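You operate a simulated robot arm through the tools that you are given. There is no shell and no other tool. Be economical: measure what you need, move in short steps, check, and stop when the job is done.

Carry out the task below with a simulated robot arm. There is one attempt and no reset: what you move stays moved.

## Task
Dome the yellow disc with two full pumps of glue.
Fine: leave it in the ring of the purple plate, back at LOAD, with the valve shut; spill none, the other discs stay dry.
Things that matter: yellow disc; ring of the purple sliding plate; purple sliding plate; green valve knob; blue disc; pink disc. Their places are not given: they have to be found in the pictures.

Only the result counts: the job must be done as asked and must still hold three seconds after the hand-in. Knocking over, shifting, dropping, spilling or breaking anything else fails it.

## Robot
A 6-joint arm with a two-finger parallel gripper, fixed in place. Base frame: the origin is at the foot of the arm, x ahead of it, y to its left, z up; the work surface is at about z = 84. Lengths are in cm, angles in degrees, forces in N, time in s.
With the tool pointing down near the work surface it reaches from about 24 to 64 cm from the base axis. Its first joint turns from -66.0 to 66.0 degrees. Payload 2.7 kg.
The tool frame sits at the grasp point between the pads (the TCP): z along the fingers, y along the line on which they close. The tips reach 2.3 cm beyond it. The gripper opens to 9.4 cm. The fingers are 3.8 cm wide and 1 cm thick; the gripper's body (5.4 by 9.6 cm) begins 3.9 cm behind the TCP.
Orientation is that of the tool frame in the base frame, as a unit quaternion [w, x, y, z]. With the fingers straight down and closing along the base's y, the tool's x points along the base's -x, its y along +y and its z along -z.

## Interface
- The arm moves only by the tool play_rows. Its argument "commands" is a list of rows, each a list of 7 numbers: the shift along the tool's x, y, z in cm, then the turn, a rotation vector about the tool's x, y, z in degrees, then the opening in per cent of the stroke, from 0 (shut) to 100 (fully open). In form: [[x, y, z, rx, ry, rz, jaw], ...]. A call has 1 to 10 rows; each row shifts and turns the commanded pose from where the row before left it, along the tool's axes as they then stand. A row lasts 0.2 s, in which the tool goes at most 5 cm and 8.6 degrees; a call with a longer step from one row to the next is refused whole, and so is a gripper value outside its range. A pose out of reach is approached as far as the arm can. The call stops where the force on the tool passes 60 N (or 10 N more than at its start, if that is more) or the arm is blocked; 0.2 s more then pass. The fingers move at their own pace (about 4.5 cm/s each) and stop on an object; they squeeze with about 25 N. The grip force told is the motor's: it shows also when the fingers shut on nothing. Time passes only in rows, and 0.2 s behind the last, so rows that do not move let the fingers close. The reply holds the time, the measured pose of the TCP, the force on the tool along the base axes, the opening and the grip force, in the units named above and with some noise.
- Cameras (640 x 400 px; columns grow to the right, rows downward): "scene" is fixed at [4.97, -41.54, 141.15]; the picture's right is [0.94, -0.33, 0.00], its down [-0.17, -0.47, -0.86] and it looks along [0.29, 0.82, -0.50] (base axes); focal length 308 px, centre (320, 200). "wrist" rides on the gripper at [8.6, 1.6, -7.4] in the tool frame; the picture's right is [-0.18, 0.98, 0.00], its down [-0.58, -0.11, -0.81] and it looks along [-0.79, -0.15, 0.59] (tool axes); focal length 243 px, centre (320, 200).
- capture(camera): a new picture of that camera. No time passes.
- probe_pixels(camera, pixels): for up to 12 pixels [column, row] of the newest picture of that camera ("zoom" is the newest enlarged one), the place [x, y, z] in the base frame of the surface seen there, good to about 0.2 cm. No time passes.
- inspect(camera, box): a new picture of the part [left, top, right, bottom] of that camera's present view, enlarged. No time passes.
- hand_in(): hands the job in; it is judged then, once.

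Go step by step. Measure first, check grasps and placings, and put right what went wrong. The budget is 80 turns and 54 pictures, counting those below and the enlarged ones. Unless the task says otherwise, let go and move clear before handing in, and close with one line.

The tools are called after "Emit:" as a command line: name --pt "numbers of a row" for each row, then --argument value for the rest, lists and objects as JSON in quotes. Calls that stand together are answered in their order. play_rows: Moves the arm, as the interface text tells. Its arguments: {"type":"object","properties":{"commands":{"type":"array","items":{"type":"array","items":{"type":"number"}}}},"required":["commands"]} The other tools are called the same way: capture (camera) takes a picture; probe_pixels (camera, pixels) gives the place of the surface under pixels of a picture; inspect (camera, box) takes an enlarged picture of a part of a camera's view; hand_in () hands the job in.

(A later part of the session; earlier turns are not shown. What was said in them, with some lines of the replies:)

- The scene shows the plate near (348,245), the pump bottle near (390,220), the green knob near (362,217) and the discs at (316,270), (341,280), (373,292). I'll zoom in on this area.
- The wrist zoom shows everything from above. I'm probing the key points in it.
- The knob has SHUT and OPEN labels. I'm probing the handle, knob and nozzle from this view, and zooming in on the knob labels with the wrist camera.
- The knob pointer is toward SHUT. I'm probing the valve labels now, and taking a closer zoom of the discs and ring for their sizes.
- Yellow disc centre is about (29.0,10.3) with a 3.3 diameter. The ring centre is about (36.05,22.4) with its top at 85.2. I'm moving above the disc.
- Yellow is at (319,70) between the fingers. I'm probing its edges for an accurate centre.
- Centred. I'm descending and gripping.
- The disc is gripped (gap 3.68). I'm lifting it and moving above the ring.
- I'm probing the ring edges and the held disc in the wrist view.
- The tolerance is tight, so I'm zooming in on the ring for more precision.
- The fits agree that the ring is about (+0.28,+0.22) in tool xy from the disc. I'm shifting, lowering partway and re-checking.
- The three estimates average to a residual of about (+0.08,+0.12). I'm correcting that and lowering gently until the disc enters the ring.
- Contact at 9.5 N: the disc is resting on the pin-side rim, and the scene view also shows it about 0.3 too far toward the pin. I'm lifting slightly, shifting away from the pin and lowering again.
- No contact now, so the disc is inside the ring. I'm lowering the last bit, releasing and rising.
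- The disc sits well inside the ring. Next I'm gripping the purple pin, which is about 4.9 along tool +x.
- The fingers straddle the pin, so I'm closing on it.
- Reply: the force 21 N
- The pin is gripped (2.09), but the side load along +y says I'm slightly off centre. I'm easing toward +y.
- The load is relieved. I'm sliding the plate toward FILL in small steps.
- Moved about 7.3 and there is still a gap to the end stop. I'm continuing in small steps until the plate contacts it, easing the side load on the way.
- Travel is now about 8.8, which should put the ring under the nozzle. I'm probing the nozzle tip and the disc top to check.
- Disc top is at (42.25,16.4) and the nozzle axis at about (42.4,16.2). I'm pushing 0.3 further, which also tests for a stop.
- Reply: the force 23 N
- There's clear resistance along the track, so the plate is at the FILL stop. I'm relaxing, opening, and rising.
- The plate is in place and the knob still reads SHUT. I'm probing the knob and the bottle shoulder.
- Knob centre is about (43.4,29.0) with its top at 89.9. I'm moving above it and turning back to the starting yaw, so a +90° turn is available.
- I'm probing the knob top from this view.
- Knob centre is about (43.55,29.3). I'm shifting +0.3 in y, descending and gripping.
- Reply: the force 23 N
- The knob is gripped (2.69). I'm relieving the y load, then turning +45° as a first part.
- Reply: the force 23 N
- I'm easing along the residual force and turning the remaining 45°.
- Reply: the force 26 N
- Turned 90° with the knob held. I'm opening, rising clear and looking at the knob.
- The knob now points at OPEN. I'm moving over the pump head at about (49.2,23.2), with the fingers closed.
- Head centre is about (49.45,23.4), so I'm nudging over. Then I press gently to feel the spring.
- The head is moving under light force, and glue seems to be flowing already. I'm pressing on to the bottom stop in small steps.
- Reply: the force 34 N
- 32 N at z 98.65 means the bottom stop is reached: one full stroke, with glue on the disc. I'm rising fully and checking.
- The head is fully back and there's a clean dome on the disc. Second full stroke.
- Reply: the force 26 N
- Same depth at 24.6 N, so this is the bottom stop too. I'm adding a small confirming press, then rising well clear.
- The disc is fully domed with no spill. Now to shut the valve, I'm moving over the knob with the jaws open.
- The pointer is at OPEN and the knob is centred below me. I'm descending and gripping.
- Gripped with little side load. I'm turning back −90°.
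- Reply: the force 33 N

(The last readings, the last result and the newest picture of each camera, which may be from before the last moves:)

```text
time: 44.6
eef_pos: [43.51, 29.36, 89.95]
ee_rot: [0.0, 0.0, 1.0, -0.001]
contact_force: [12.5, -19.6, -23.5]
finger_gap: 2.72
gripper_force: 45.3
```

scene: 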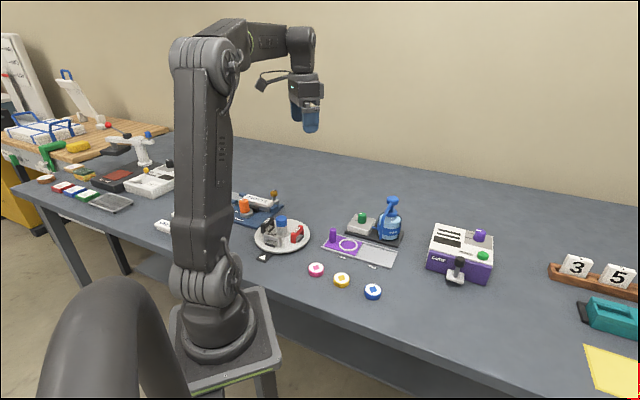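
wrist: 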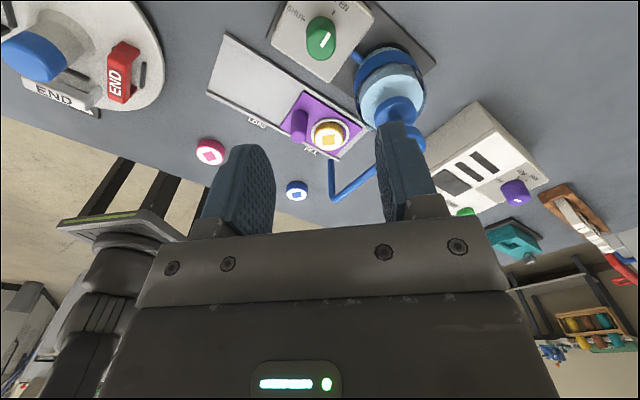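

I'm at the original yaw. I'm releasing, rising and checking the pointer.

Emit:
play_rows --pt "0 -0.1 0 0 0 0 5" --pt "0 0 0 0 0 0 35" --pt "0 0 0 0 0 0 60" --pt "0 0 0 0 0 0 60" --pt "0 0 -3 0 0 0 60" --pt "0 0 -5 0 0 0 60" --pt "0 0 -4 0 0 0 60" --pt "0 0 -2 0 0 0 60"

Emit:
inspect --camera "wrist" --box '[290, 10, 370, 110]'

```text
time: 46.4
eef_pos: [43.36, 29.46, 104.25]
ee_rot: [-0.001, 0.0, 1.0, 0.0]
contact_force: [-0.7, 1.1, 0.6]
finger_gap: 5.65
gripper_force: 0.1
```

```text
4.00 times, centred on (330, 60) of wrist
```

zoom: 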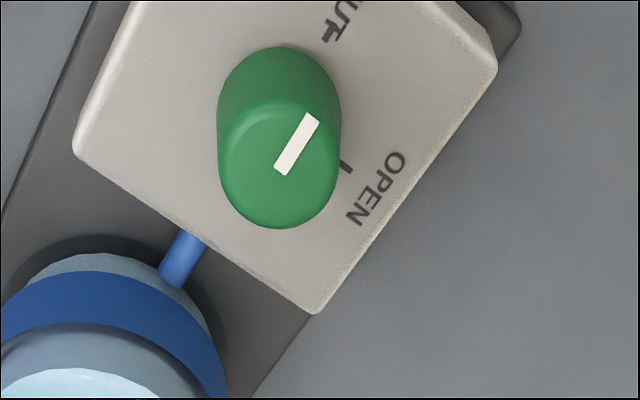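

The knob is back to SHUT, the same pointer angle as at the start. I'm turning to the track yaw and moving above the pin at FILL.

Emit:
play_rows --pt "0 0 0 0 0 7.37 60" --pt "0 0 0 0 0 7.37 60" --pt "0 0 0 0 0 7.37 60" --pt "0 0 0 0 0 7.37 60" --pt "0 0 0 0 0 7.37 60" --pt "0 0 0 0 0 7.37 60" --pt "-0.95 -3.38 0 0 0 0 60" --pt "-0.95 -3.38 0 0 0 0 60" --pt "-0.95 -3.38 0 0 0 0 60" --pt "0 0 0 0 0 0 60"

Emit:
inspect --camera "wrist" --box '[240, 0, 440, 180]'

```text
time: 48.6
eef_pos: [38.36, 20.19, 104.01]
ee_rot: [0.0, 0.376, 0.926, 0.0]
contact_force: [0.3, 0.1, -0.9]
finger_gap: 5.65
gripper_force: 0.2
```

```text
2.22 times, centred on (340, 90) of wrist
```

zoom: 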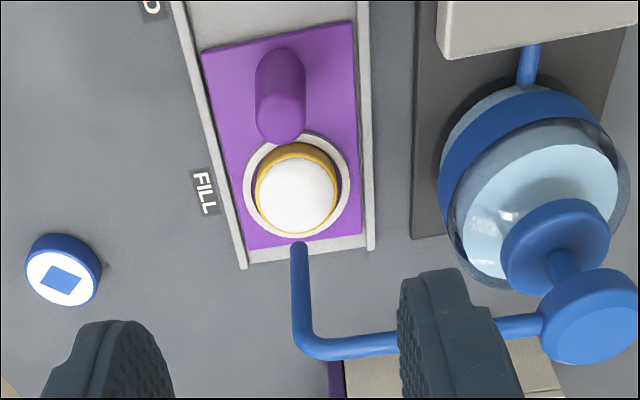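

Everything looks clean. I'm descending beside the pin and gripping it.

Emit:
play_rows --pt "0 0.1 5 0 0 0 60" --pt "0 0 5 0 0 0 60" --pt "0 0 3 0 0 0 60" --pt "0 0 2.9 0 0 0 60" --pt "0 0 0 0 0 0 35" --pt "0 0 0 0 0 0 10" --pt "0 0 0 0 0 0 0" --pt "0 0 0 0 0 0 0" --pt "0 0 0 0 0 0 0"

```text
time: 50.6
eef_pos: [38.37, 20.2, 88.14]
ee_rot: [0.0, 0.376, 0.926, 0.0]
contact_force: [-4.7, -5.1, -1.5]
finger_gap: 2.1
gripper_force: 44.4
```

The pin is gripped. I'm sliding gently back toward LOAD.

Emit:
play_rows --pt "0.4 -0.05 0 0 0 0 0" --pt "0.8 0 0 0 0 0 0" --pt "0.9 0 0 0 0 0 0" --pt "0.9 0 0 0 0 0 0" --pt "0.9 0 0 0 0 0 0" --pt "0.9 0 0 0 0 0 0" --pt "0.9 0 0 0 0 0 0" --pt "0.9 0 0 0 0 0 0" --pt "0.8 0 0 0 0 0 0" --pt "0.4 0 0 0 0 0 0"

```text
time: 52.8
eef_pos: [32.97, 25.71, 88.1]
ee_rot: [0.0, 0.376, 0.927, 0.0]
contact_force: [1.9, 1.5, -7.7]
finger_gap: 2.1
gripper_force: 45.0
```

Moved about 7.75. I'm finishing with small steps until the LOAD stop resists.

Emit:
play_rows --pt "0.4 0 0 0 0 0 0" --pt "0.3 0 0 0 0 0 0" --pt "0.2 0 0 0 0 0 0" --pt "0.15 0 0 0 0 0 0" --pt "0.1 0 0 0 0 0 0" --pt "0 0 0 0 0 0 0"

Emit:
inspect --camera "scene" --box '[310, 190, 420, 270]'

```text
time: 54.2
eef_pos: [32.14, 26.5, 88.18]
ee_rot: [0.0, 0.376, 0.926, 0.0]
contact_force: [9.1, 10.7, -27.3]
finger_gap: 2.07
gripper_force: 45.2
```

```text
5.00 times, centred on (365, 230) of scene
```

zoom: 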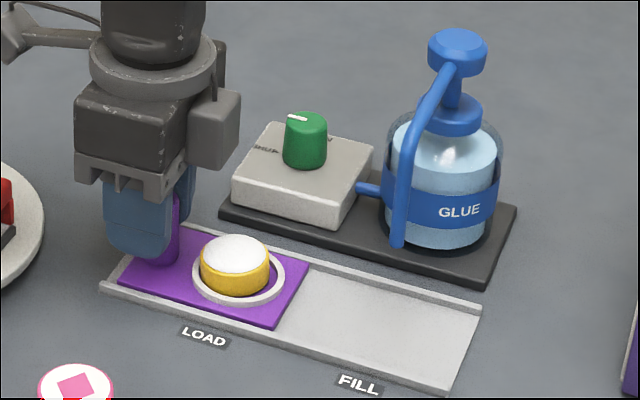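

Plate corners are about 2–4 zoom px short of the original, and there's no stop force yet. I'm nudging 0.3 more.

Emit:
play_rows --pt "0.12 0 0.06 0 0 0 0" --pt "0.1 0 0 0 0 0 0" --pt "0.08 0 0 0 0 0 0" --pt "0 0 0 0 0 0 0"

Emit:
inspect --camera "scene" --box '[310, 190, 420, 270]'

```text
time: 55.2
eef_pos: [32.07, 26.64, 88.19]
ee_rot: [0.001, 0.376, 0.927, 0.002]
contact_force: [26.6, -9.8, -5.2]
finger_gap: 2.06
gripper_force: 45.2
```

```text
5.00 times, centred on (365, 230) of scene
```

zoom: 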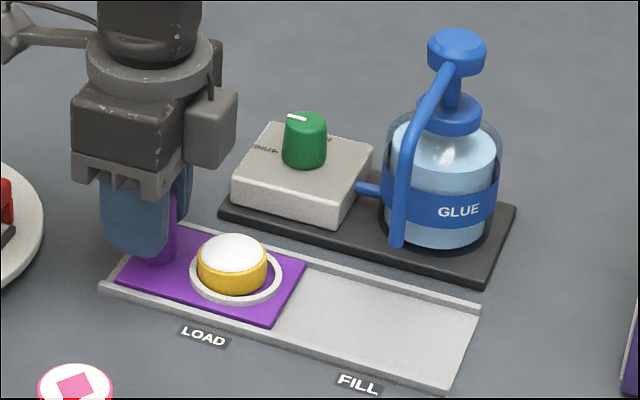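

The LOAD stop is reached (26 N along the track) and the plate is back where it started. I'm relaxing, releasing and rising clear.

Emit:
play_rows --pt "-0.14 0.08 0 0 0 0 0" --pt "0 0 0 0 0 0 30" --pt "0 0 0 0 0 0 55" --pt "0 0 0 0 0 0 55" --pt "0 0 -2 0 0 0 55" --pt "0 0 -4 0 0 0 55" --pt "0 0 -5 0 0 0 55" --pt "0 0 -5 0 0 0 55" --pt "0 0 0 0 0 0 55"

Emit:
inspect --camera "scene" --box '[300, 185, 430, 305]'

Emit:
inspect --camera "scene" --box '[325, 225, 375, 260]'

```text
time: 57.2
eef_pos: [32.19, 26.54, 104.32]
ee_rot: [0.001, 0.375, 0.927, 0.001]
contact_force: [0.0, 0.2, -0.2]
finger_gap: 5.19
gripper_force: 0.2
```

```text
3.33 times, centred on (365, 245) of scene
```

zoom: 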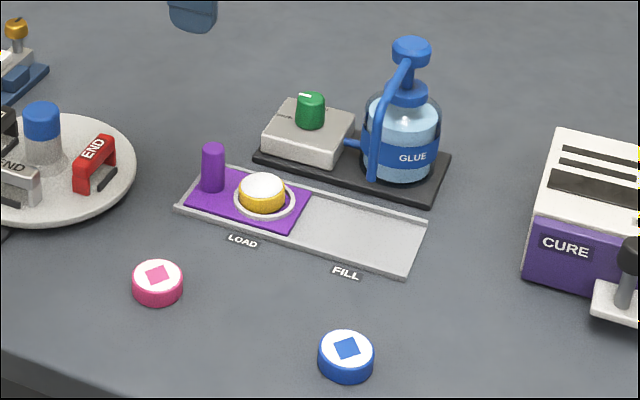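

```text
11.43 times, centred on (350, 242) of scene
```

zoom: 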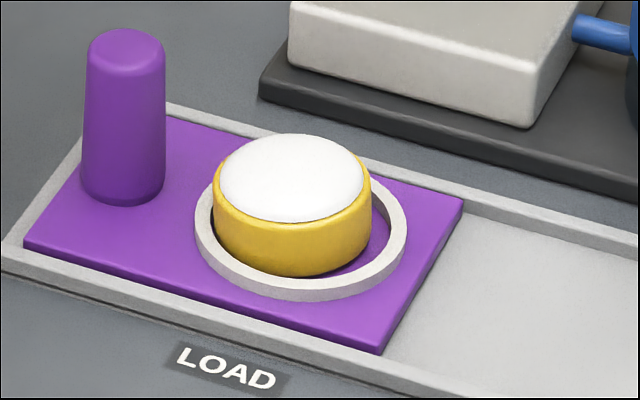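

The plate is exactly at its original LOAD position, the disc is domed in the ring, the valve is shut, the other discs are dry and there's no spill. I'm handing in.

Emit:
hand_in

```text
The job is handed in.
```

The yellow disc has its two full pumps of glue and sits in the ring of the purple plate at LOAD, with the valve shut, nothing spilled and the pink and blue discs dry.
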